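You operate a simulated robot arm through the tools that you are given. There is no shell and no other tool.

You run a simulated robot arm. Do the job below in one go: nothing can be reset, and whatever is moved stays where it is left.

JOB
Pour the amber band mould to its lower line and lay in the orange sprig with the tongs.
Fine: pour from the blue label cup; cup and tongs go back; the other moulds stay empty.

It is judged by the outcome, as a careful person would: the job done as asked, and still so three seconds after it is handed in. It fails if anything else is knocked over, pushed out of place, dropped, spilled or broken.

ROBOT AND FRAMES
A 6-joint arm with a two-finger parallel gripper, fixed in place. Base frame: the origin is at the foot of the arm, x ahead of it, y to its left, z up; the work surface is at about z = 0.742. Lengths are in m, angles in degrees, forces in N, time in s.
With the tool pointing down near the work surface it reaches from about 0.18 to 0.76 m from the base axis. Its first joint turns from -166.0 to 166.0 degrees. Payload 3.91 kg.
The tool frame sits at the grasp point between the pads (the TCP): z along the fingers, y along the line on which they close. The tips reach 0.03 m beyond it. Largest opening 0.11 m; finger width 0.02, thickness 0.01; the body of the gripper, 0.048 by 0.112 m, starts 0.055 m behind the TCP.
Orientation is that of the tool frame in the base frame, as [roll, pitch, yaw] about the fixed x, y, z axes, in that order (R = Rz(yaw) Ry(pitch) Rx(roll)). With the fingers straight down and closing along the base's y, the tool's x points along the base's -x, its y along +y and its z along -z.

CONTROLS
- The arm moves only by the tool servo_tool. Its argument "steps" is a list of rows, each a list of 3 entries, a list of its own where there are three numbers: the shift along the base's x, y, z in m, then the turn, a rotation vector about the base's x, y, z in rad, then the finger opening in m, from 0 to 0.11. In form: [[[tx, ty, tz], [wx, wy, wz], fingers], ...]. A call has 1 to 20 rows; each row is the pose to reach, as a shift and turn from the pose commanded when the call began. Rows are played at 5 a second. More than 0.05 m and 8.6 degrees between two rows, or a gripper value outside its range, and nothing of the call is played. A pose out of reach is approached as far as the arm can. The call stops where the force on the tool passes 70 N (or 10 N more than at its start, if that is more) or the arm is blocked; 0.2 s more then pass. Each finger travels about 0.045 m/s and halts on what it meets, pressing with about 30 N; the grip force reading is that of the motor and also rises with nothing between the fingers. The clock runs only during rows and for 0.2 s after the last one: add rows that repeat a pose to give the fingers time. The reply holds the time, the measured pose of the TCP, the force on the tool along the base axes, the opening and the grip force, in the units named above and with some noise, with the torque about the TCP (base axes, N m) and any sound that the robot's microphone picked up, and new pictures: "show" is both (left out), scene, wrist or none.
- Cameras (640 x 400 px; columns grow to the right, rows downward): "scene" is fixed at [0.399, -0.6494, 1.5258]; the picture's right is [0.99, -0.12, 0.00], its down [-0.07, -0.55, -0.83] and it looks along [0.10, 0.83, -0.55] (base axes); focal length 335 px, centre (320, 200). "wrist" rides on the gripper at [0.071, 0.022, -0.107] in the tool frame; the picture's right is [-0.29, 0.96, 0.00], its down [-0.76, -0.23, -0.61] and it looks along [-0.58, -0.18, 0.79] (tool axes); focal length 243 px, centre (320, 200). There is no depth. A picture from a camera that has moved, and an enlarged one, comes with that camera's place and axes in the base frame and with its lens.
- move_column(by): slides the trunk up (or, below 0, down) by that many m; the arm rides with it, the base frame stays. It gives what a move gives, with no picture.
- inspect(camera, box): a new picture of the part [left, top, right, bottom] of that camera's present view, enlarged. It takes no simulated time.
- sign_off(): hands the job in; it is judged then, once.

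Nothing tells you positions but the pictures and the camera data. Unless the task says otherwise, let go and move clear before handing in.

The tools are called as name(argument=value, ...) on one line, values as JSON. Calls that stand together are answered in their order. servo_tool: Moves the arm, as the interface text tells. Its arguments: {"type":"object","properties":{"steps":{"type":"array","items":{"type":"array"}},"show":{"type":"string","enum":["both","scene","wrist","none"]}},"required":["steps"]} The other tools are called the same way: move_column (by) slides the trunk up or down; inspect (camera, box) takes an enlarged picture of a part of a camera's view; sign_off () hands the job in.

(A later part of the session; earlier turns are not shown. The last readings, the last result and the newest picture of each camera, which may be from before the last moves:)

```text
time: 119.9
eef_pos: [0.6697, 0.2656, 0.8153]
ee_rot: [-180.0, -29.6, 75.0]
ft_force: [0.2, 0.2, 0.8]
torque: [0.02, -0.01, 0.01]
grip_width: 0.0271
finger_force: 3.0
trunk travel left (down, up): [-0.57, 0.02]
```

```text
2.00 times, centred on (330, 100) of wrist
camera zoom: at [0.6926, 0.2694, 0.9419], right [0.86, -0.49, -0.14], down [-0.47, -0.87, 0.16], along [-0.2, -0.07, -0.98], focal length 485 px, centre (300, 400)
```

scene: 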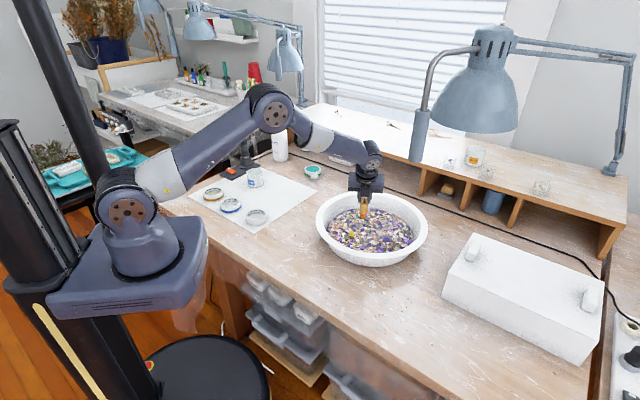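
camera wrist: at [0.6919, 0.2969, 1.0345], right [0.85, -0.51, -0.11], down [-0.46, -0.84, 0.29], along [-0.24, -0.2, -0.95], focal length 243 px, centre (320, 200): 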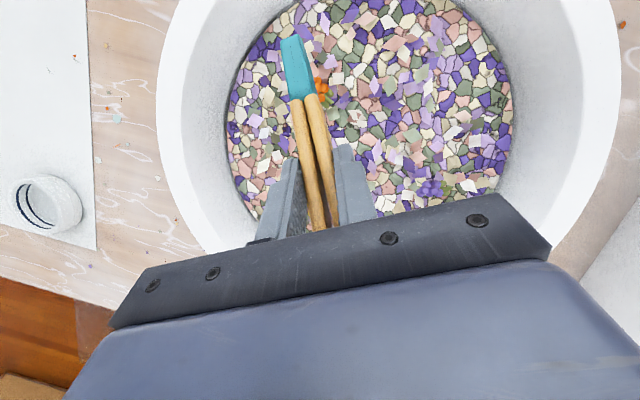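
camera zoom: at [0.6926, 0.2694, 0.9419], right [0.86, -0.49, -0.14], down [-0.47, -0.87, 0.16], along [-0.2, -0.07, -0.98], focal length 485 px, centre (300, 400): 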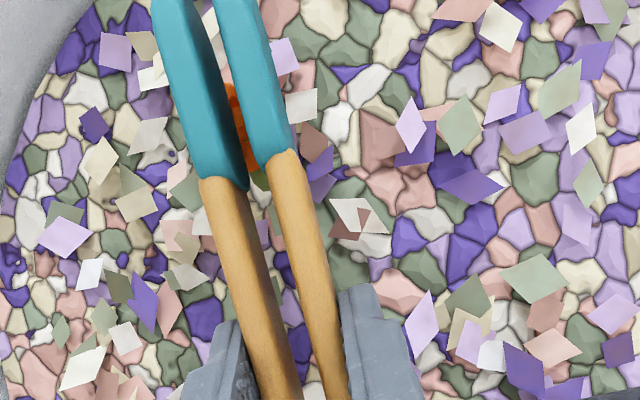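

servo_tool(steps=[[[0, 0, 0], [0, 0, 0], 0.0235], [[0, 0, 0], [0, 0, 0], 0.0225], [[0, 0, 0], [0, 0, 0], 0.0215], [[0, 0, 0], [0, 0, 0], 0.0205], [[0, 0, 0], [0, 0, 0], 0.0195], [[0, 0, 0], [0, 0, 0], 0.018], [[0, 0, 0], [0, 0, 0], 0.018], [[0, 0, 0], [0, 0, 0], 0.018]], show="none")

inspect(camera="wrist", box=[200, 0, 460, 200])

inspect(camera="scene", box=[320, 185, 410, 250])

```text
time: 121.7
eef_pos: [0.6693, 0.2666, 0.8158]
ee_rot: [-180.0, -29.5, 75.0]
ft_force: [0.4, -0.3, 0.1]
torque: [-0.03, 0.01, 0.0]
grip_width: 0.0198
finger_force: 30.1
trunk travel left (down, up): [-0.57, 0.02]
```

```text
2.00 times, centred on (330, 100) of wrist
camera zoom: at [0.6926, 0.2694, 0.9419], right [0.86, -0.49, -0.14], down [-0.47, -0.87, 0.16], along [-0.2, -0.07, -0.98], focal length 485 px, centre (300, 400)
```

zoom: 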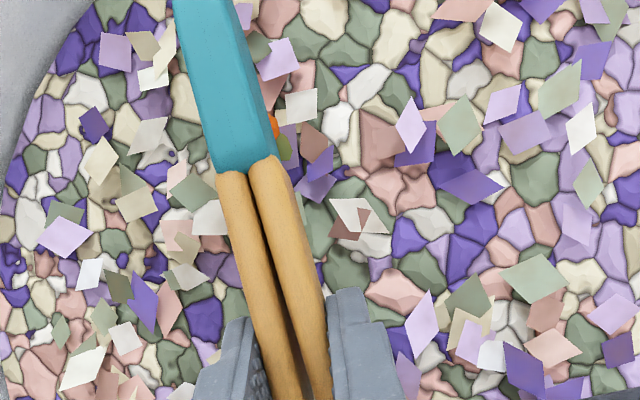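

```text
6.15 times, centred on (365, 218) of scene
camera zoom: at [0.399, -0.6494, 1.5258], right [0.99, -0.12, 0.0], down [-0.07, -0.55, -0.83], along [0.1, 0.83, -0.55], focal length 2062 px, centre (43, 92)
```

zoom: 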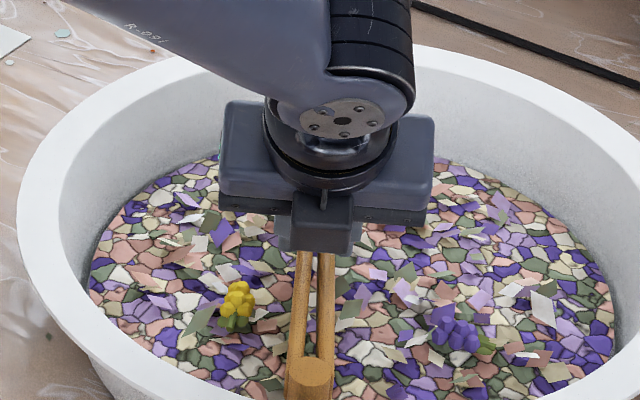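

The tongs closed fully without catching the sprig, so they must have tilted tips-up in the loose grip. The grip is firm now, so I'll lift and look at their actual attitude.

servo_tool(steps=[[[0, 0, 0.01], [0, 0, 0], 0.018], [[0, 0, 0.025], [0, 0, 0], 0.018], [[0, 0, 0.045], [0, 0, 0], 0.018], [[0, 0, 0.065], [0, 0, 0], 0.018], [[0, 0, 0.085], [0, 0, 0], 0.018], [[0, 0, 0.1], [0, 0, 0], 0.018], [[0, 0, 0.1], [0, 0, 0], 0.018]])

inspect(camera="scene", box=[320, 155, 420, 240])

inspect(camera="wrist", box=[200, 0, 460, 200])

```text
time: 123.3
eef_pos: [0.6685, 0.2662, 0.9161]
ee_rot: [-179.9, -29.6, 75.0]
ft_force: [0.8, -0.9, -0.4]
torque: [0.02, 0.0, -0.02]
grip_width: 0.0195
finger_force: 29.9
trunk travel left (down, up): [-0.57, 0.02]
camera wrist: at [0.6921, 0.2697, 1.0422], right [0.86, -0.49, -0.14], down [-0.47, -0.87, 0.16], along [-0.2, -0.07, -0.98], focal length 243 px, centre (320, 200)
```

scene: 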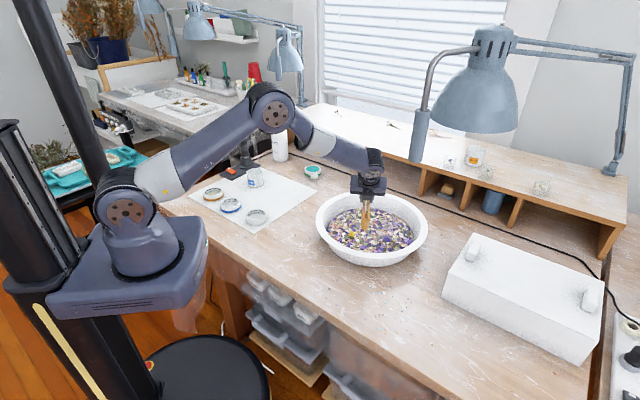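
wrist: 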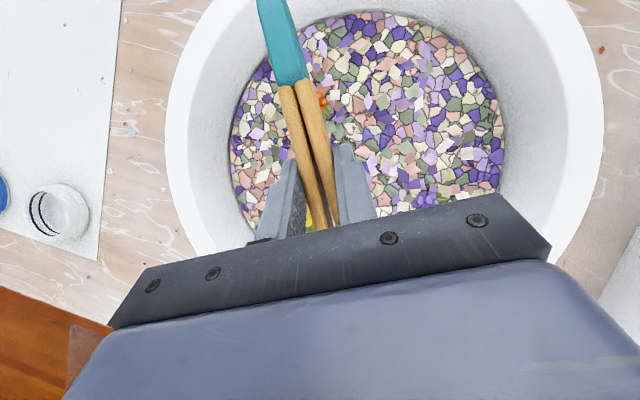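

```text
4.71 times, centred on (370, 198) of scene
camera zoom: at [0.399, -0.6494, 1.5258], right [0.99, -0.12, 0.0], down [-0.07, -0.55, -0.83], along [0.1, 0.83, -0.55], focal length 1576 px, centre (85, 212)
```

zoom: 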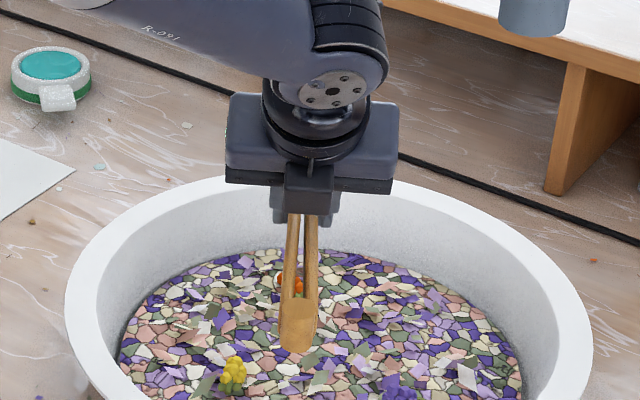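

```text
2.00 times, centred on (330, 100) of wrist
camera zoom: at [0.6921, 0.2697, 1.0422], right [0.86, -0.49, -0.14], down [-0.47, -0.87, 0.16], along [-0.2, -0.07, -0.98], focal length 485 px, centre (300, 400)
```

zoom: 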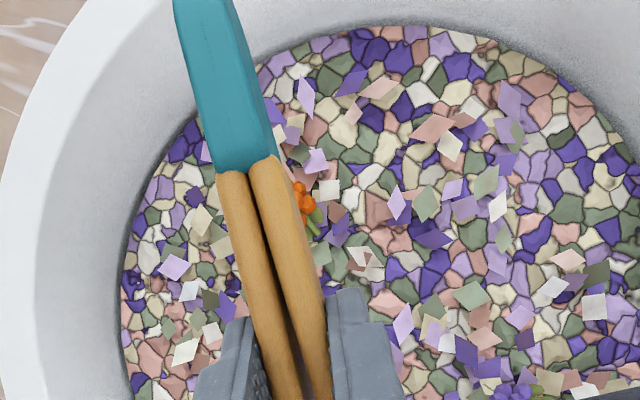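

The tongs are level relative to the tool now. New approach: I'll lay them flat on the bed, open around the sprig, let go, and re-grip at their balance point. Squeezing there catches the sprig while the tongs are fully supported. First I'll position just above it.

servo_tool(steps=[[[-0.001, -0.003, -0.02], [0, 0, 0], 0.018], [[-0.0018, -0.0053, -0.04], [0, 0, 0], 0.018], [[-0.0018, -0.0053, -0.06], [0, 0, 0], 0.018], [[-0.0018, -0.0053, -0.075], [0, 0, 0], 0.018], [[-0.0018, -0.0053, -0.082], [0, 0, 0], 0.018], [[-0.0018, -0.0053, -0.082], [0, 0, 0], 0.0195], [[-0.0018, -0.0053, -0.082], [0, 0, 0], 0.0205], [[-0.0018, -0.0053, -0.082], [0, 0, 0], 0.0212], [[-0.0018, -0.0053, -0.082], [0, 0, 0], 0.0219], [[-0.0018, -0.0053, -0.082], [0, 0, 0], 0.0226], [[-0.0018, -0.0053, -0.082], [0, 0, 0], 0.0233], [[-0.0018, -0.0053, -0.082], [0, 0, 0], 0.024], [[-0.0018, -0.0053, -0.082], [0, 0, 0], 0.0247], [[-0.0018, -0.0053, -0.082], [0, 0, 0], 0.0254], [[-0.0018, -0.0053, -0.082], [0, 0, 0], 0.0261], [[-0.0018, -0.0053, -0.082], [0, 0, 0], 0.0268], [[-0.0018, -0.0053, -0.082], [0, 0, 0], 0.0275]], show="none")

inspect(camera="wrist", box=[200, 0, 460, 200])

```text
time: 126.9
eef_pos: [0.667, 0.261, 0.8332]
ee_rot: [-180.0, -29.4, 75.0]
ft_force: [-0.2, 0.6, -1.2]
torque: [0.01, -0.03, 0.02]
grip_width: 0.028
finger_force: 3.3
trunk travel left (down, up): [-0.57, 0.02]
```

```text
2.00 times, centred on (330, 100) of wrist
camera zoom: at [0.6901, 0.2643, 0.9599], right [0.86, -0.49, -0.14], down [-0.47, -0.87, 0.16], along [-0.2, -0.07, -0.98], focal length 485 px, centre (300, 400)
```

zoom: 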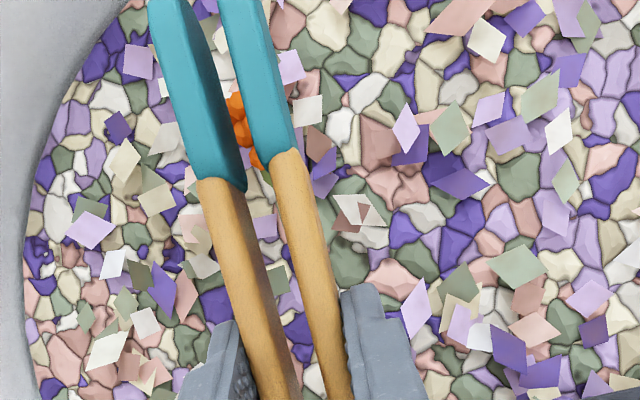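

Holding at 3.3 N. Continuing the slow opening.

servo_tool(steps=[[[0, 0, 0], [0, 0, 0], 0.0282], [[0, 0, 0], [0, 0, 0], 0.0289], [[0, 0, 0], [0, 0, 0], 0.0296], [[0, 0, 0], [0, 0, 0], 0.0303], [[0, 0, 0], [0, 0, 0], 0.031], [[0, 0, 0], [0, 0, 0], 0.0317], [[0, 0, 0], [0, 0, 0], 0.0324], [[0, 0, 0], [0, 0, 0], 0.0331], [[0, 0, 0], [0, 0, 0], 0.0338], [[0, 0, 0], [0, 0, 0], 0.0345], [[0, 0, 0], [0, 0, 0], 0.0352], [[0, 0, 0], [0, 0, 0], 0.0359], [[0, 0, 0], [0, 0, 0], 0.0366], [[0, 0, 0], [0, 0, 0], 0.0373], [[0, 0, 0], [0, 0, 0], 0.038], [[0, 0, 0], [0, 0, 0], 0.0387], [[0, 0, 0], [0, 0, 0], 0.0394], [[0, 0, 0], [0, 0, 0], 0.0401], [[0, 0, 0], [0, 0, 0], 0.0408], [[0, 0, 0], [0, 0, 0], 0.0415]], show="none")

inspect(camera="wrist", box=[200, 0, 460, 200])

inspect(camera="scene", box=[320, 185, 410, 250])

```text
time: 131.1
eef_pos: [0.6678, 0.2599, 0.8333]
ee_rot: [-180.0, -29.5, 75.0]
ft_force: [0.0, -0.4, 0.2]
torque: [0.04, 0.02, -0.01]
grip_width: 0.0414
finger_force: 2.1
trunk travel left (down, up): [-0.57, 0.02]
```

```text
2.00 times, centred on (330, 100) of wrist
camera zoom: at [0.6901, 0.2643, 0.9599], right [0.86, -0.49, -0.14], down [-0.47, -0.87, 0.16], along [-0.2, -0.07, -0.98], focal length 485 px, centre (300, 400)
```

zoom: 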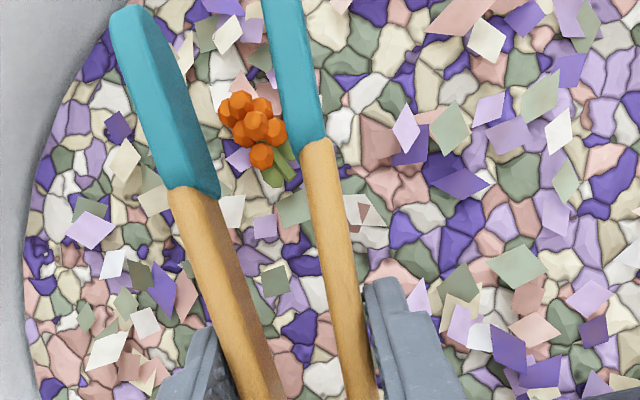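

```text
6.15 times, centred on (365, 218) of scene
camera zoom: at [0.399, -0.6494, 1.5258], right [0.99, -0.12, 0.0], down [-0.07, -0.55, -0.83], along [0.1, 0.83, -0.55], focal length 2062 px, centre (43, 92)
```

zoom: 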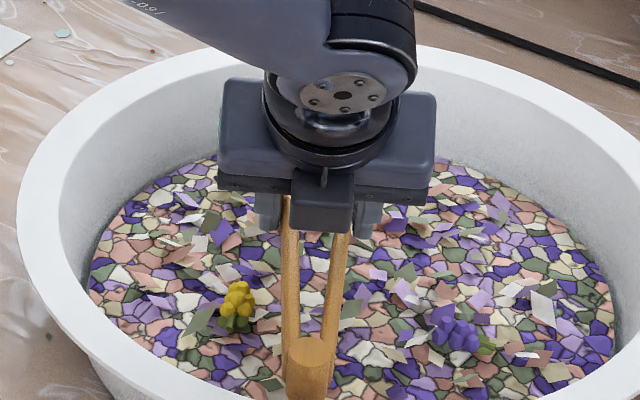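

The sprig is centred between the open arms. Lowering to the bed now.

servo_tool(steps=[[[0, 0, -0.002], [0, 0, 0], 0.042], [[0, 0, -0.004], [0, 0, 0], 0.0425], [[0, 0, -0.006], [0, 0, 0], 0.0425], [[0, 0, -0.008], [0, 0, 0], 0.0425], [[0, 0, -0.01], [0, 0, 0], 0.0425], [[0, 0, -0.012], [0, 0, 0], 0.0425], [[0, 0, -0.014], [0, 0, 0], 0.0425], [[0, 0, -0.016], [0, 0, 0], 0.0425], [[0, 0, -0.018], [0, 0, 0], 0.0425], [[0, 0, -0.02], [0, 0, 0], 0.0425], [[0, 0, -0.021], [0, 0, 0], 0.0425], [[0, 0, -0.021], [0, 0, 0], 0.0425]], show="none")

inspect(camera="wrist", box=[200, 0, 460, 200])

inspect(camera="scene", box=[320, 185, 410, 250])

```text
time: 133.7
eef_pos: [0.6685, 0.2599, 0.8116]
ee_rot: [-179.9, -29.6, 75.0]
ft_force: [-0.1, 0.1, 1.4]
torque: [-0.03, 0.01, 0.01]
grip_width: 0.0421
finger_force: 2.7
trunk travel left (down, up): [-0.57, 0.02]
```

```text
2.00 times, centred on (330, 100) of wrist
camera zoom: at [0.6908, 0.2642, 0.9384], right [0.86, -0.49, -0.14], down [-0.47, -0.87, 0.16], along [-0.2, -0.07, -0.98], focal length 485 px, centre (300, 400)
```

zoom: 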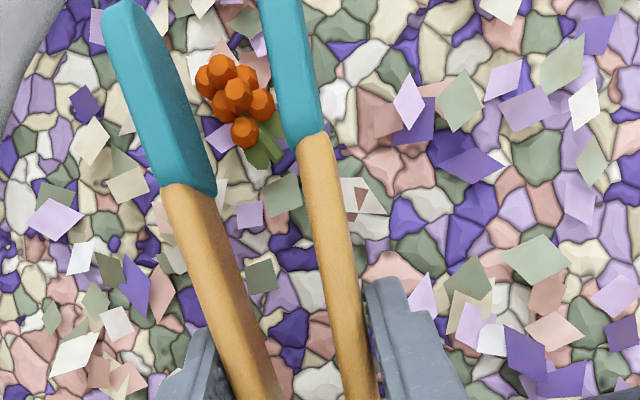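

```text
6.15 times, centred on (365, 218) of scene
camera zoom: at [0.399, -0.6494, 1.5258], right [0.99, -0.12, 0.0], down [-0.07, -0.55, -0.83], along [0.1, 0.83, -0.55], focal length 2062 px, centre (43, 92)
```

zoom: 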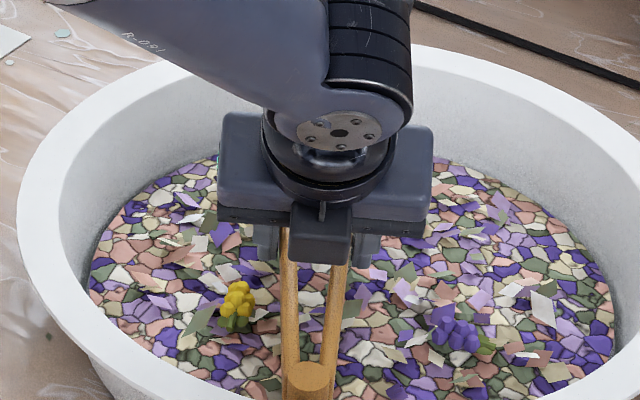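

The tongs are down on the bed around the sprig. I'll let go gently, rise, and look.

servo_tool(steps=[[[0, 0, 0], [0, 0, 0], 0.044], [[0, 0, 0], [0, 0, 0], 0.046], [[0, 0, 0], [0, 0, 0], 0.049], [[0, 0, 0], [0, 0, 0], 0.053], [[0, 0, 0], [0, 0, 0], 0.058], [[0, 0, 0], [0, 0, 0], 0.064], [[0, 0, 0], [0, 0, 0], 0.072], [[0, 0, 0], [0, 0, 0], 0.08], [[0, 0, 0], [0, 0, 0], 0.085], [[0, 0, 0.02], [0, 0, 0], 0.085], [[0, 0, 0.045], [0, 0, 0], 0.085], [[0, 0, 0.07], [0, 0, 0], 0.085], [[0, 0, 0.095], [0, 0, 0], 0.085], [[0, 0, 0.095], [0, 0, 0], 0.085]])

inspect(camera="wrist", box=[200, 0, 460, 200])

inspect(camera="scene", box=[320, 185, 410, 250])

```text
time: 136.7
eef_pos: [0.6675, 0.2598, 0.9076]
ee_rot: [180.0, -29.5, 75.0]
ft_force: [0.7, 0.6, 0.1]
torque: [0.02, 0.0, 0.01]
grip_width: 0.0852
finger_force: 0.2
trunk travel left (down, up): [-0.57, 0.02]
camera wrist: at [0.6911, 0.2643, 1.034], right [0.86, -0.49, -0.14], down [-0.47, -0.87, 0.16], along [-0.2, -0.07, -0.98], focal length 243 px, centre (320, 200)
```

scene: 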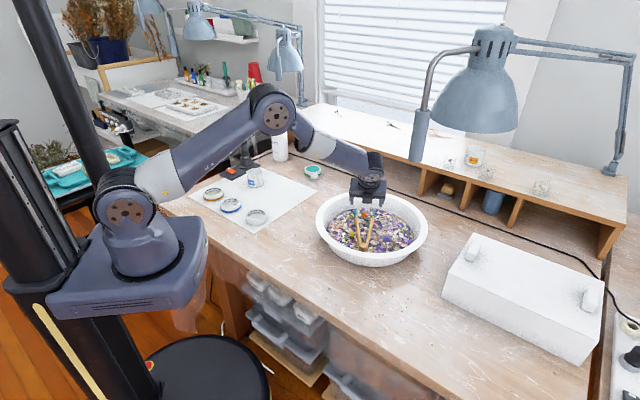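
wrist: 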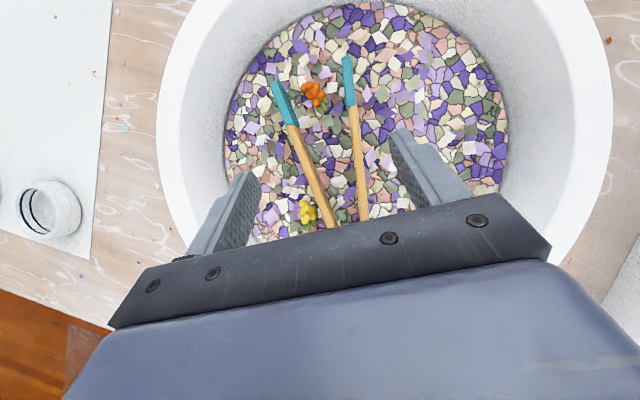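

```text
2.00 times, centred on (330, 100) of wrist
camera zoom: at [0.6911, 0.2643, 1.034], right [0.86, -0.49, -0.14], down [-0.47, -0.87, 0.16], along [-0.2, -0.07, -0.98], focal length 485 px, centre (300, 400)
```

zoom: 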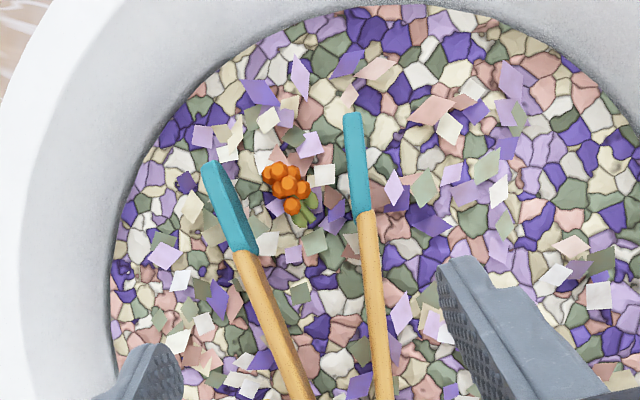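

```text
6.15 times, centred on (365, 218) of scene
camera zoom: at [0.399, -0.6494, 1.5258], right [0.99, -0.12, 0.0], down [-0.07, -0.55, -0.83], along [0.1, 0.83, -0.55], focal length 2062 px, centre (43, 92)
```

zoom: 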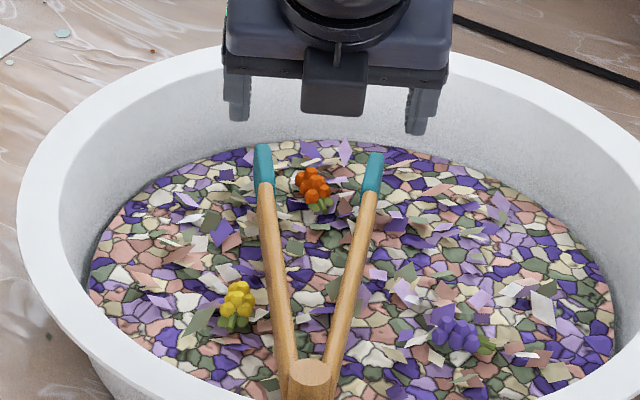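

The tongs now lie flat on the bed, open, with the orange sprig neatly between the tips. The yellow sprig is close to the left arm, so I'll come down with a narrower opening just ahead of it and grip near the balance point.

servo_tool(steps=[[[-0.0036, -0.0111, 0], [0, 0, 0], 0.075], [[-0.0036, -0.0111, -0.015], [0, 0, 0], 0.066], [[-0.0036, -0.0111, -0.035], [0, 0, 0], 0.061], [[-0.0036, -0.0111, -0.055], [0, 0, 0], 0.061], [[-0.0036, -0.0111, -0.068], [0, 0, 0], 0.061], [[-0.0036, -0.0111, -0.068], [0, 0, 0], 0.061]])

inspect(camera="wrist", box=[200, 40, 460, 240])

inspect(camera="scene", box=[320, 185, 410, 250])

```text
time: 138.1
eef_pos: [0.6645, 0.2492, 0.8391]
ee_rot: [180.0, -29.4, 74.9]
ft_force: [-0.3, -0.7, 0.0]
torque: [-0.04, 0.02, 0.02]
grip_width: 0.0609
finger_force: 0.0
trunk travel left (down, up): [-0.57, 0.02]
camera wrist: at [0.6882, 0.2533, 0.9654], right [0.86, -0.49, -0.14], down [-0.47, -0.87, 0.16], along [-0.2, -0.07, -0.98], focal length 243 px, centre (320, 200)
```

scene: 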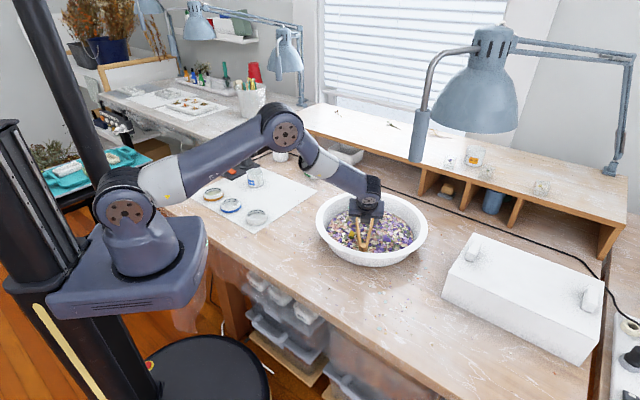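
wrist: 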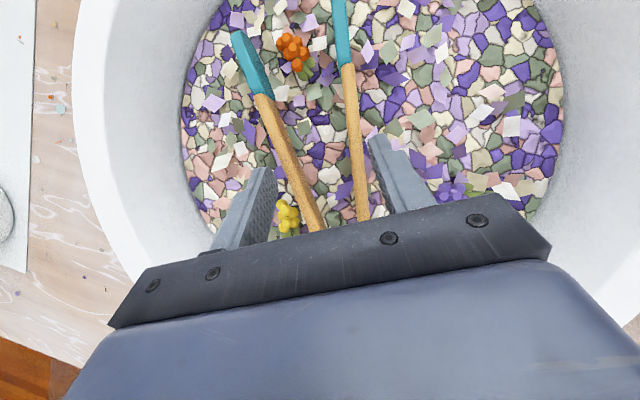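

```text
2.00 times, centred on (330, 140) of wrist
camera zoom: at [0.6882, 0.2533, 0.9654], right [0.86, -0.49, -0.14], down [-0.47, -0.87, 0.16], along [-0.2, -0.07, -0.98], focal length 485 px, centre (300, 320)
```

zoom: 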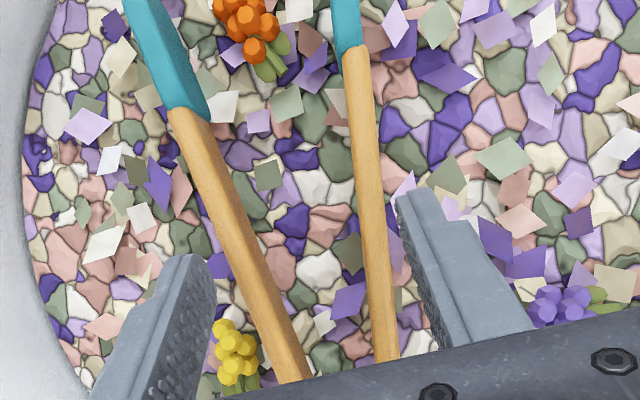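

```text
6.15 times, centred on (365, 218) of scene
camera zoom: at [0.399, -0.6494, 1.5258], right [0.99, -0.12, 0.0], down [-0.07, -0.55, -0.83], along [0.1, 0.83, -0.55], focal length 2062 px, centre (43, 92)
```

zoom: 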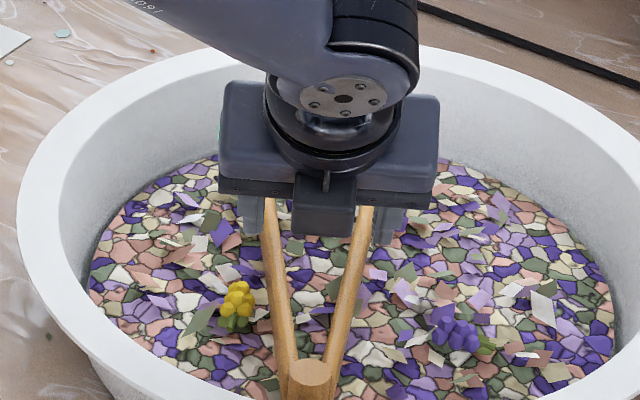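

Clearance to the yellow sprig looks fine. I'll lower the rest and close on the tongs.

servo_tool(steps=[[[0, 0, -0.008], [0, 0, 0], 0.061], [[0, 0, -0.016], [0, 0, 0], 0.061], [[0, 0, -0.023], [0, 0, 0], 0.061], [[0, 0, -0.028], [0, 0, 0], 0.061], [[0, 0, -0.028], [0, 0, 0], 0.056], [[0, 0, -0.028], [0, 0, 0], 0.052], [[0, 0, -0.028], [0, 0, 0], 0.049], [[0, 0, -0.028], [0, 0, 0], 0.046], [[0, 0, -0.028], [0, 0, 0], 0.043], [[0, 0, -0.028], [0, 0, 0], 0.04], [[0, 0, -0.028], [0, 0, 0], 0.038]], show="none")

inspect(camera="wrist", box=[200, 0, 460, 200])

inspect(camera="scene", box=[320, 185, 410, 250])

```text
time: 140.5
eef_pos: [0.6643, 0.2494, 0.8107]
ee_rot: [180.0, -29.5, 75.0]
ft_force: [0.9, 0.1, -1.4]
torque: [0.04, 0.0, -0.01]
grip_width: 0.0381
finger_force: 2.0
trunk travel left (down, up): [-0.57, 0.02]
```

```text
2.00 times, centred on (330, 100) of wrist
camera zoom: at [0.6872, 0.2533, 0.9377], right [0.86, -0.49, -0.14], down [-0.47, -0.87, 0.16], along [-0.2, -0.07, -0.98], focal length 485 px, centre (300, 400)
```

zoom: 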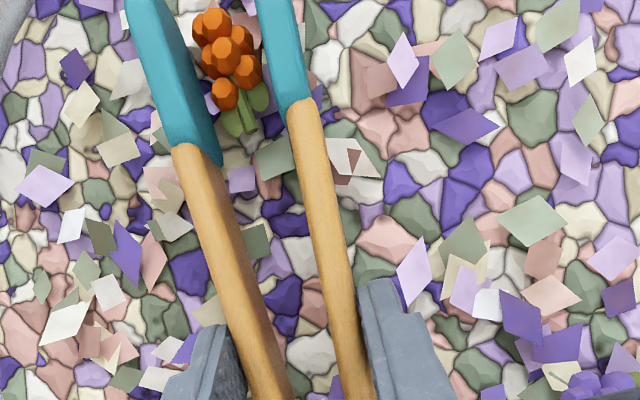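

```text
6.15 times, centred on (365, 218) of scene
camera zoom: at [0.399, -0.6494, 1.5258], right [0.99, -0.12, 0.0], down [-0.07, -0.55, -0.83], along [0.1, 0.83, -0.55], focal length 2062 px, centre (43, 92)
```

zoom: 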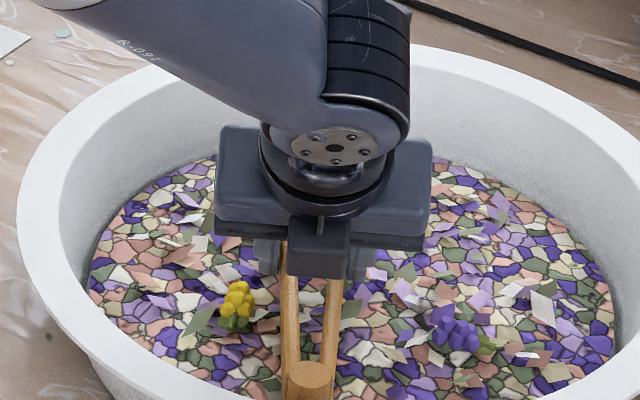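

The pads now flank the cluster at the right height. I'll keep squeezing.

servo_tool(steps=[[[0, 0, 0], [0, 0, 0], 0.0365], [[0, 0, 0], [0, 0, 0], 0.035], [[0, 0, 0], [0, 0, 0], 0.0335], [[0, 0, 0], [0, 0, 0], 0.032], [[0, 0, 0], [0, 0, 0], 0.0305], [[0, 0, 0], [0, 0, 0], 0.029], [[0, 0, 0], [0, 0, 0], 0.029]], show="none")

inspect(camera="wrist", box=[200, 0, 460, 200])

```text
time: 142.1
eef_pos: [0.6649, 0.2494, 0.8107]
ee_rot: [-180.0, -29.6, 75.1]
ft_force: [0.0, 0.5, 0.1]
torque: [0.0, 0.0, -0.02]
grip_width: 0.033
finger_force: 29.8
trunk travel left (down, up): [-0.57, 0.02]
```

```text
2.00 times, centred on (330, 100) of wrist
camera zoom: at [0.6873, 0.2533, 0.9377], right [0.86, -0.49, -0.14], down [-0.47, -0.87, 0.16], along [-0.2, -0.07, -0.98], focal length 485 px, centre (300, 400)
```

zoom: 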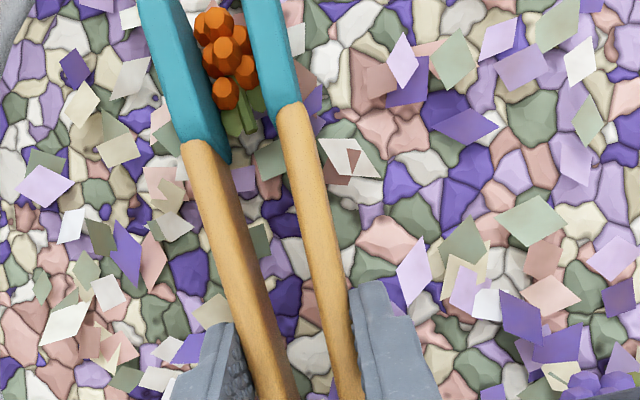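

The grip has stalled at 33 mm with 30 N, so the sprig is caught between the tips. Lifting slowly.

servo_tool(steps=[[[0, 0, 0.004], [0, 0, 0], 0.028], [[0, 0, 0.01], [0, 0, 0], 0.028], [[0, 0, 0.02], [0, 0, 0], 0.028], [[0, 0, 0.032], [0, 0, 0], 0.028], [[0, 0, 0.045], [0, 0, 0], 0.028], [[0, 0, 0.06], [0, 0, 0], 0.028], [[0, 0, 0.075], [0, 0, 0], 0.028], [[0, 0, 0.09], [0, 0, 0], 0.028], [[0, 0, 0.1], [0, 0, 0], 0.028], [[0, 0, 0.1], [0, 0, 0], 0.028]])

inspect(camera="wrist", box=[200, 0, 460, 200])

inspect(camera="scene", box=[320, 155, 420, 240])

```text
time: 144.3
eef_pos: [0.6646, 0.2497, 0.9103]
ee_rot: [180.0, -29.5, 75.0]
ft_force: [0.1, 0.8, -0.5]
torque: [-0.03, -0.04, -0.04]
grip_width: 0.0331
finger_force: 29.6
trunk travel left (down, up): [-0.57, 0.02]
camera wrist: at [0.6867, 0.2533, 1.0381], right [0.86, -0.49, -0.14], down [-0.47, -0.87, 0.16], along [-0.2, -0.07, -0.98], focal length 243 px, centre (320, 200)
```

scene: 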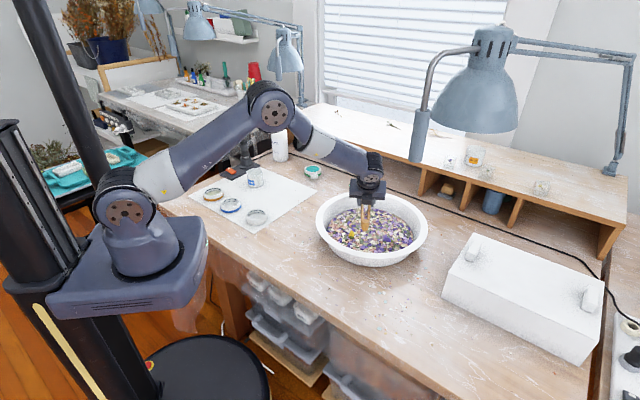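
wrist: 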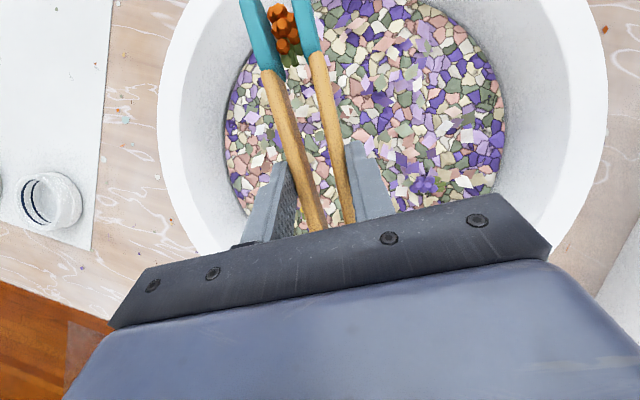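

```text
2.00 times, centred on (330, 100) of wrist
camera zoom: at [0.6867, 0.2533, 1.0381], right [0.86, -0.49, -0.14], down [-0.47, -0.87, 0.16], along [-0.2, -0.07, -0.98], focal length 485 px, centre (300, 400)
```

zoom: 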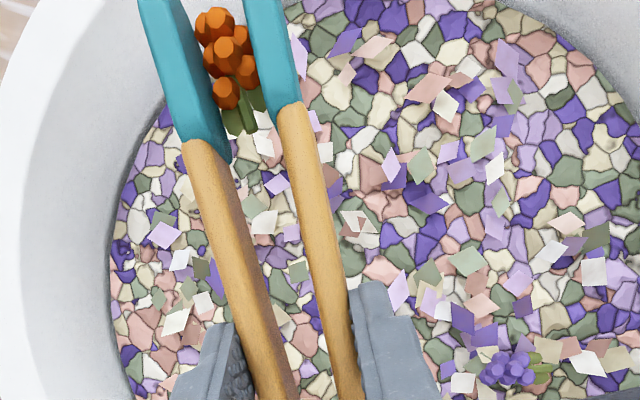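

```text
4.71 times, centred on (370, 198) of scene
camera zoom: at [0.399, -0.6494, 1.5258], right [0.99, -0.12, 0.0], down [-0.07, -0.55, -0.83], along [0.1, 0.83, -0.55], focal length 1576 px, centre (85, 212)
```

zoom: 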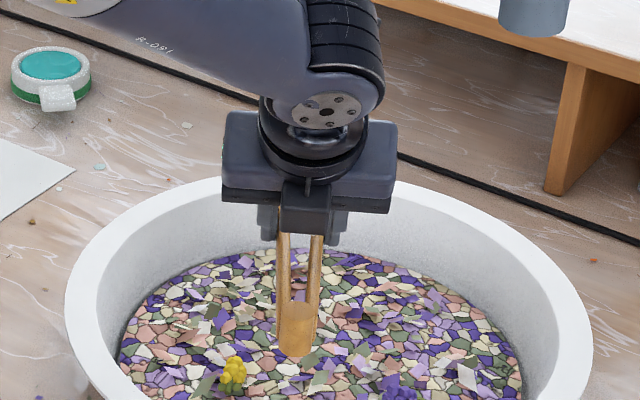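

The sprig is securely held. Next I'll carry it over to the amber mould, turning the heading on the way.

servo_tool(steps=[[[0, 0, 0.015], [0, 0, 0], 0.028], [[-0.01, 0.005, 0.03], [0, 0, 0.01], 0.028], [[-0.03, 0.0156, 0.04], [0, 0, 0.03], 0.028], [[-0.06, 0.0311, 0.045], [0, 0, 0.06], 0.028], [[-0.093, 0.0482, 0.045], [0, 0, 0.09], 0.028], [[-0.127, 0.0658, 0.045], [0, 0, 0.12], 0.028], [[-0.161, 0.0835, 0.045], [0, 0, 0.15], 0.028], [[-0.195, 0.1011, 0.045], [0, 0, 0.18], 0.028], [[-0.23, 0.1192, 0.045], [0, 0, 0.21], 0.028], [[-0.265, 0.1374, 0.045], [0, 0, 0.24], 0.028], [[-0.3, 0.1555, 0.045], [0, 0, 0.27], 0.028], [[-0.335, 0.1737, 0.045], [0, 0, 0.3], 0.028], [[-0.37, 0.1918, 0.045], [0, 0, 0.33], 0.028], [[-0.405, 0.21, 0.045], [0, 0, 0.37], 0.028], [[-0.44, 0.2281, 0.045], [0, 0, 0.41], 0.028], [[-0.475, 0.2463, 0.045], [0, 0, 0.45], 0.028], [[-0.508, 0.2634, 0.045], [0, 0, 0.49], 0.028], [[-0.535, 0.2774, 0.045], [0, 0, 0.515], 0.028], [[-0.55, 0.2851, 0.045], [0, 0, 0.5236], 0.028], [[-0.5542, 0.2873, 0.045], [0, 0, 0.5236], 0.028]])

inspect(camera="wrist", box=[200, 0, 460, 200])

inspect(camera="scene", box=[180, 130, 276, 210])

```text
time: 148.5
eef_pos: [0.1103, 0.5375, 0.9556]
ee_rot: [180.0, -29.5, 105.0]
ft_force: [-0.4, 0.4, -1.4]
torque: [-0.01, 0.02, 0.0]
grip_width: 0.0327
finger_force: 30.1
trunk travel left (down, up): [-0.57, 0.02]
camera wrist: at [0.1277, 0.552, 1.0827], right [0.99, 0.0, -0.14], down [0.03, -0.99, 0.16], along [-0.14, -0.16, -0.98], focal length 243 px, centre (320, 200)
```

scene: 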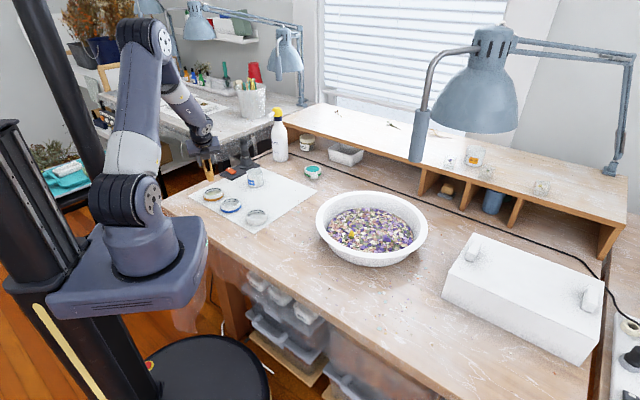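
wrist: 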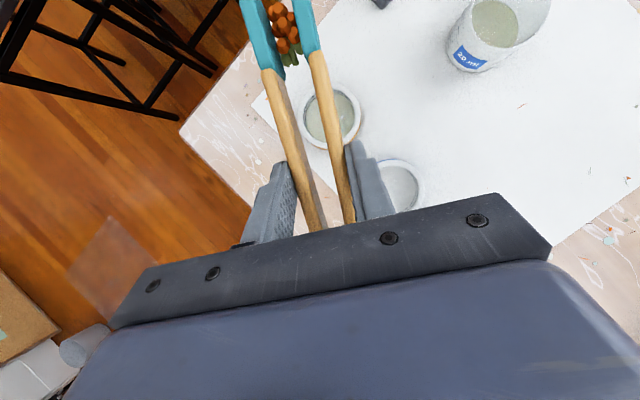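

```text
2.00 times, centred on (330, 100) of wrist
camera zoom: at [0.1277, 0.552, 1.0827], right [0.99, 0.0, -0.14], down [0.03, -0.99, 0.16], along [-0.14, -0.16, -0.98], focal length 485 px, centre (300, 400)
```

zoom: 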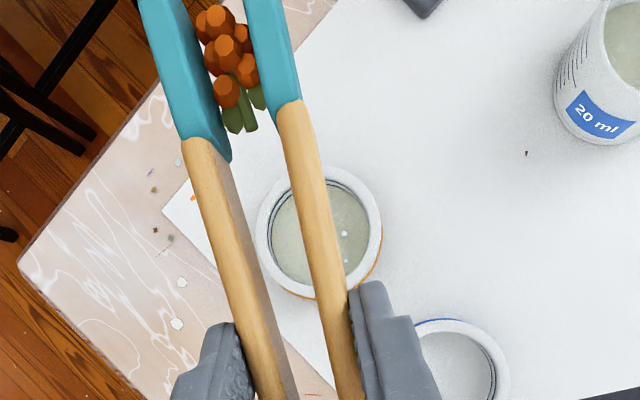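

```text
5.00 times, centred on (228, 170) of scene
camera zoom: at [0.399, -0.6494, 1.5258], right [0.99, -0.12, 0.0], down [-0.07, -0.55, -0.83], along [0.1, 0.83, -0.55], focal length 1675 px, centre (780, 350)
```

zoom: 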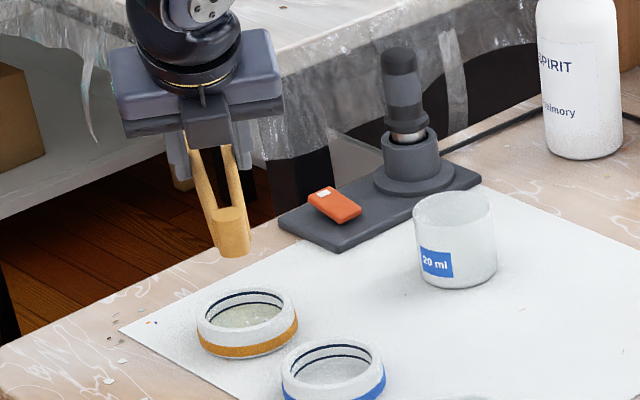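

Everything is still held, and the mould stays lined up at about (0.092, 0.610). I'll pitch the tips down 25° and hover over the mould.

servo_tool(steps=[[[0.0005, 0, 0], [-0.0527, -0.0141, 0], 0.028], [[0.001, 0, 0], [-0.1053, -0.0282, 0], 0.028], [[0.0015, -0.0005, 0], [-0.158, -0.0423, 0], 0.028], [[0.002, -0.0005, -0.01], [-0.2107, -0.0564, 0], 0.028], [[0.0025, -0.001, -0.02], [-0.2634, -0.0706, 0], 0.028], [[0.003, -0.001, -0.03], [-0.316, -0.0847, 0], 0.028], [[0.0035, -0.0012, -0.04], [-0.3687, -0.0988, 0], 0.028], [[0.0035, -0.0012, -0.05], [-0.4214, -0.1129, 0], 0.028], [[0.0035, -0.0012, -0.05], [-0.4214, -0.1129, 0], 0.028]])

inspect(camera="wrist", box=[200, 0, 460, 200])

inspect(camera="scene", box=[190, 150, 254, 206])

```text
time: 150.5
eef_pos: [0.1124, 0.5353, 0.9056]
ee_rot: [180.0, -4.5, 105.0]
ft_force: [0.0, 0.0, -1.1]
torque: [-0.02, 0.01, 0.0]
grip_width: 0.0331
finger_force: 30.2
trunk travel left (down, up): [-0.57, 0.02]
camera wrist: at [0.1174, 0.602, 1.0164], right [1.0, -0.03, -0.02], down [-0.01, -0.84, 0.55], along [-0.04, -0.55, -0.84], focal length 243 px, centre (320, 200)
```

scene: 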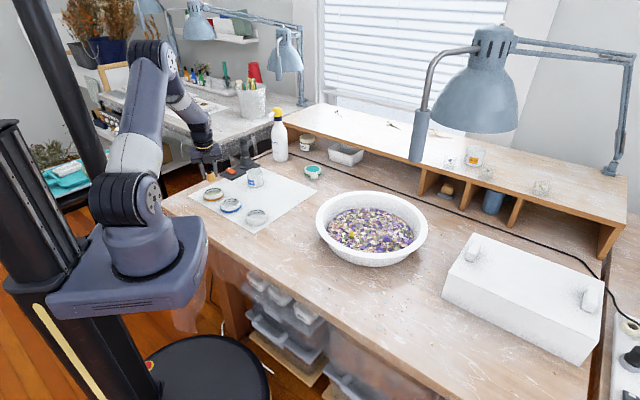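
wrist: 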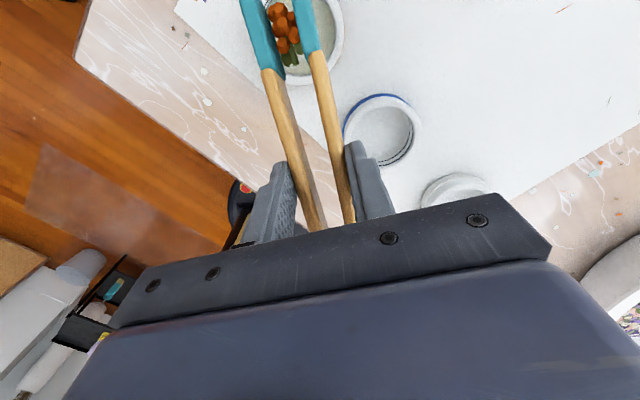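

```text
2.00 times, centred on (330, 100) of wrist
camera zoom: at [0.1174, 0.602, 1.0164], right [1.0, -0.03, -0.02], down [-0.01, -0.84, 0.55], along [-0.04, -0.55, -0.84], focal length 485 px, centre (300, 400)
```

zoom: 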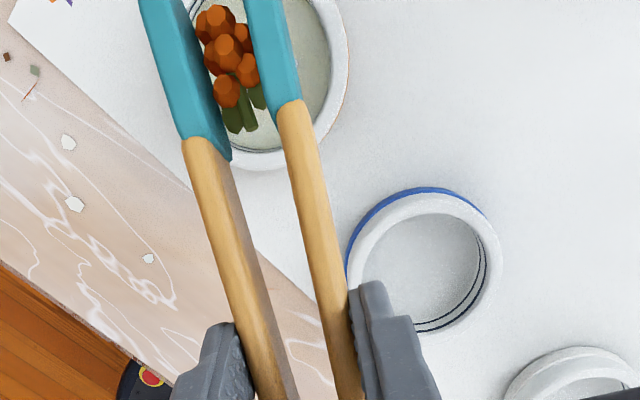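

```text
7.14 times, centred on (222, 178) of scene
camera zoom: at [0.399, -0.6494, 1.5258], right [0.99, -0.12, 0.0], down [-0.07, -0.55, -0.83], along [0.1, 0.83, -0.55], focal length 2393 px, centre (1020, 357)
```

zoom: 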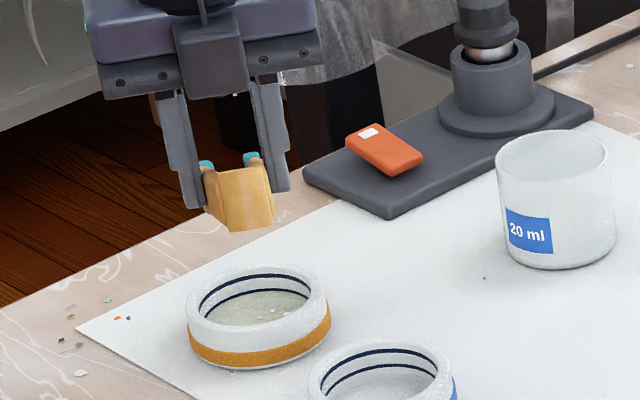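

The sprig is directly above the mould's centre. I'll lower in stages.

servo_tool(steps=[[[0, 0, -0.01], [0, 0, 0], 0.028], [[0, 0, -0.022], [0, 0, 0], 0.028], [[0, 0, -0.034], [0, 0, 0], 0.028], [[0, 0, -0.044], [0, 0, 0], 0.028], [[0, 0, -0.052], [0, 0, 0], 0.028], [[0, 0, -0.058], [0, 0, 0], 0.028], [[0, 0, -0.058], [0, 0, 0], 0.028]])

inspect(camera="wrist", box=[200, 0, 460, 200])

inspect(camera="scene", box=[197, 172, 229, 200])

```text
time: 152.1
eef_pos: [0.1131, 0.5356, 0.8489]
ee_rot: [180.0, -4.5, 105.0]
ft_force: [-0.8, 0.6, -1.0]
torque: [0.0, -0.03, 0.03]
grip_width: 0.0328
finger_force: 29.8
trunk travel left (down, up): [-0.57, 0.02]
camera wrist: at [0.1176, 0.6023, 0.959], right [1.0, -0.03, -0.02], down [-0.01, -0.84, 0.55], along [-0.04, -0.55, -0.84], focal length 243 px, centre (320, 200)
```

scene: 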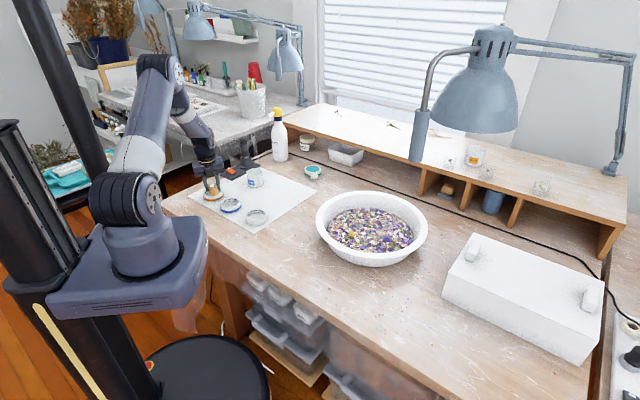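
wrist: 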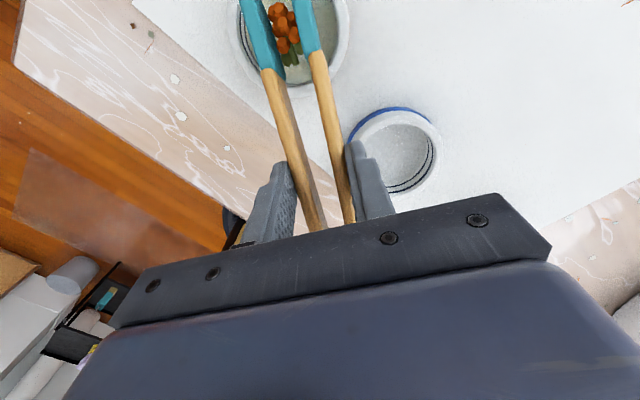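

```text
2.00 times, centred on (330, 100) of wrist
camera zoom: at [0.1176, 0.6023, 0.959], right [1.0, -0.03, -0.02], down [-0.01, -0.84, 0.55], along [-0.04, -0.55, -0.84], focal length 485 px, centre (300, 400)
```

zoom: 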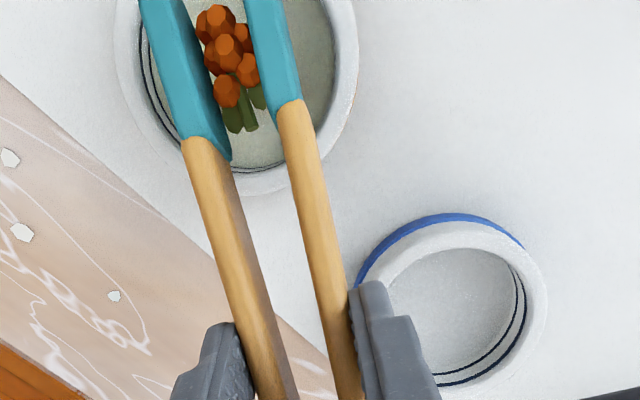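

```text
14.29 times, centred on (213, 186) of scene
camera zoom: at [0.399, -0.6494, 1.5258], right [0.99, -0.12, 0.0], down [-0.07, -0.55, -0.83], along [0.1, 0.83, -0.55], focal length 4786 px, centre (1849, 400)
```

zoom: 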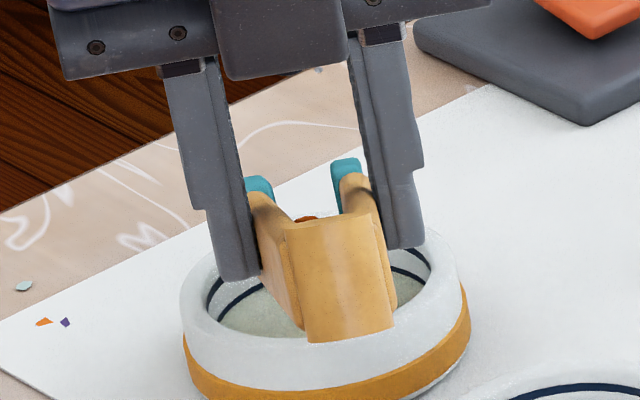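

It's well centred. I'll lower the last centimetre so the sprig is just above the resin.

servo_tool(steps=[[[0, 0, -0.004], [0, 0, 0], 0.028], [[0, 0, -0.008], [0, 0, 0], 0.028], [[0, 0, -0.0115], [0, 0, 0], 0.028], [[0, 0, -0.0115], [0, 0, 0], 0.03], [[0, 0, -0.0115], [0, 0, 0], 0.032], [[0, 0, -0.0115], [0, 0, 0], 0.0327], [[0, 0, -0.0115], [0, 0, 0], 0.0332], [[0, 0, -0.0115], [0, 0, 0], 0.0337], [[0, 0, -0.0115], [0, 0, 0], 0.0342], [[0, 0, -0.0115], [0, 0, 0], 0.0347], [[0, 0, -0.0115], [0, 0, 0], 0.0352], [[0, 0, -0.0115], [0, 0, 0], 0.0352]])

inspect(camera="wrist", box=[200, 0, 460, 200])

inspect(camera="scene", box=[197, 172, 229, 200])

```text
time: 154.7
eef_pos: [0.1146, 0.537, 0.8353]
ee_rot: [-180.0, -4.5, 105.0]
ft_force: [0.1, 0.1, 0.0]
torque: [0.03, 0.0, -0.03]
grip_width: 0.0374
finger_force: 2.9
trunk travel left (down, up): [-0.57, 0.02]
camera wrist: at [0.118, 0.6023, 0.9475], right [1.0, -0.03, -0.02], down [-0.01, -0.84, 0.55], along [-0.04, -0.55, -0.84], focal length 243 px, centre (320, 200)
```

scene: 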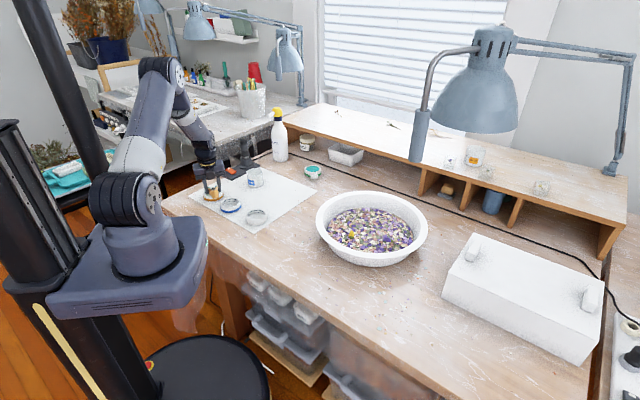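
wrist: 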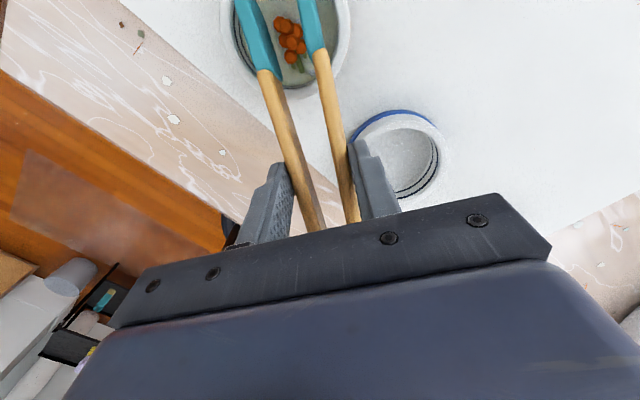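

```text
2.00 times, centred on (330, 100) of wrist
camera zoom: at [0.118, 0.6023, 0.9475], right [1.0, -0.03, -0.02], down [-0.01, -0.84, 0.55], along [-0.04, -0.55, -0.84], focal length 485 px, centre (300, 400)
```

zoom: 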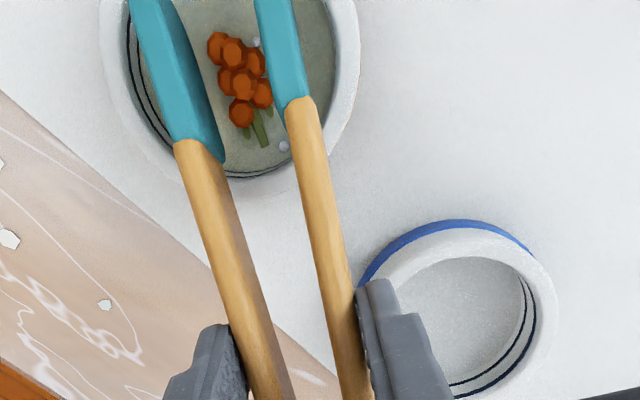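

```text
14.29 times, centred on (213, 186) of scene
camera zoom: at [0.399, -0.6494, 1.5258], right [0.99, -0.12, 0.0], down [-0.07, -0.55, -0.83], along [0.1, 0.83, -0.55], focal length 4786 px, centre (1849, 400)
```

zoom: 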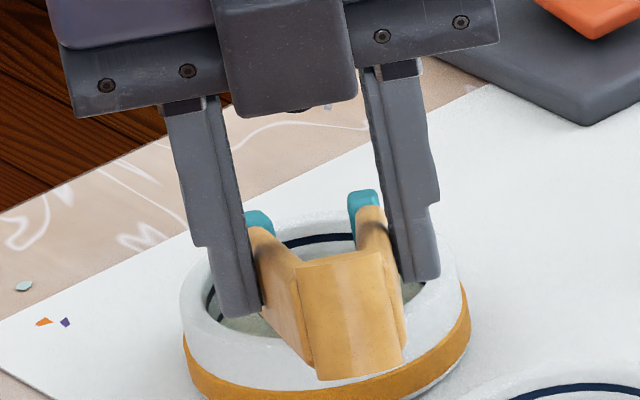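

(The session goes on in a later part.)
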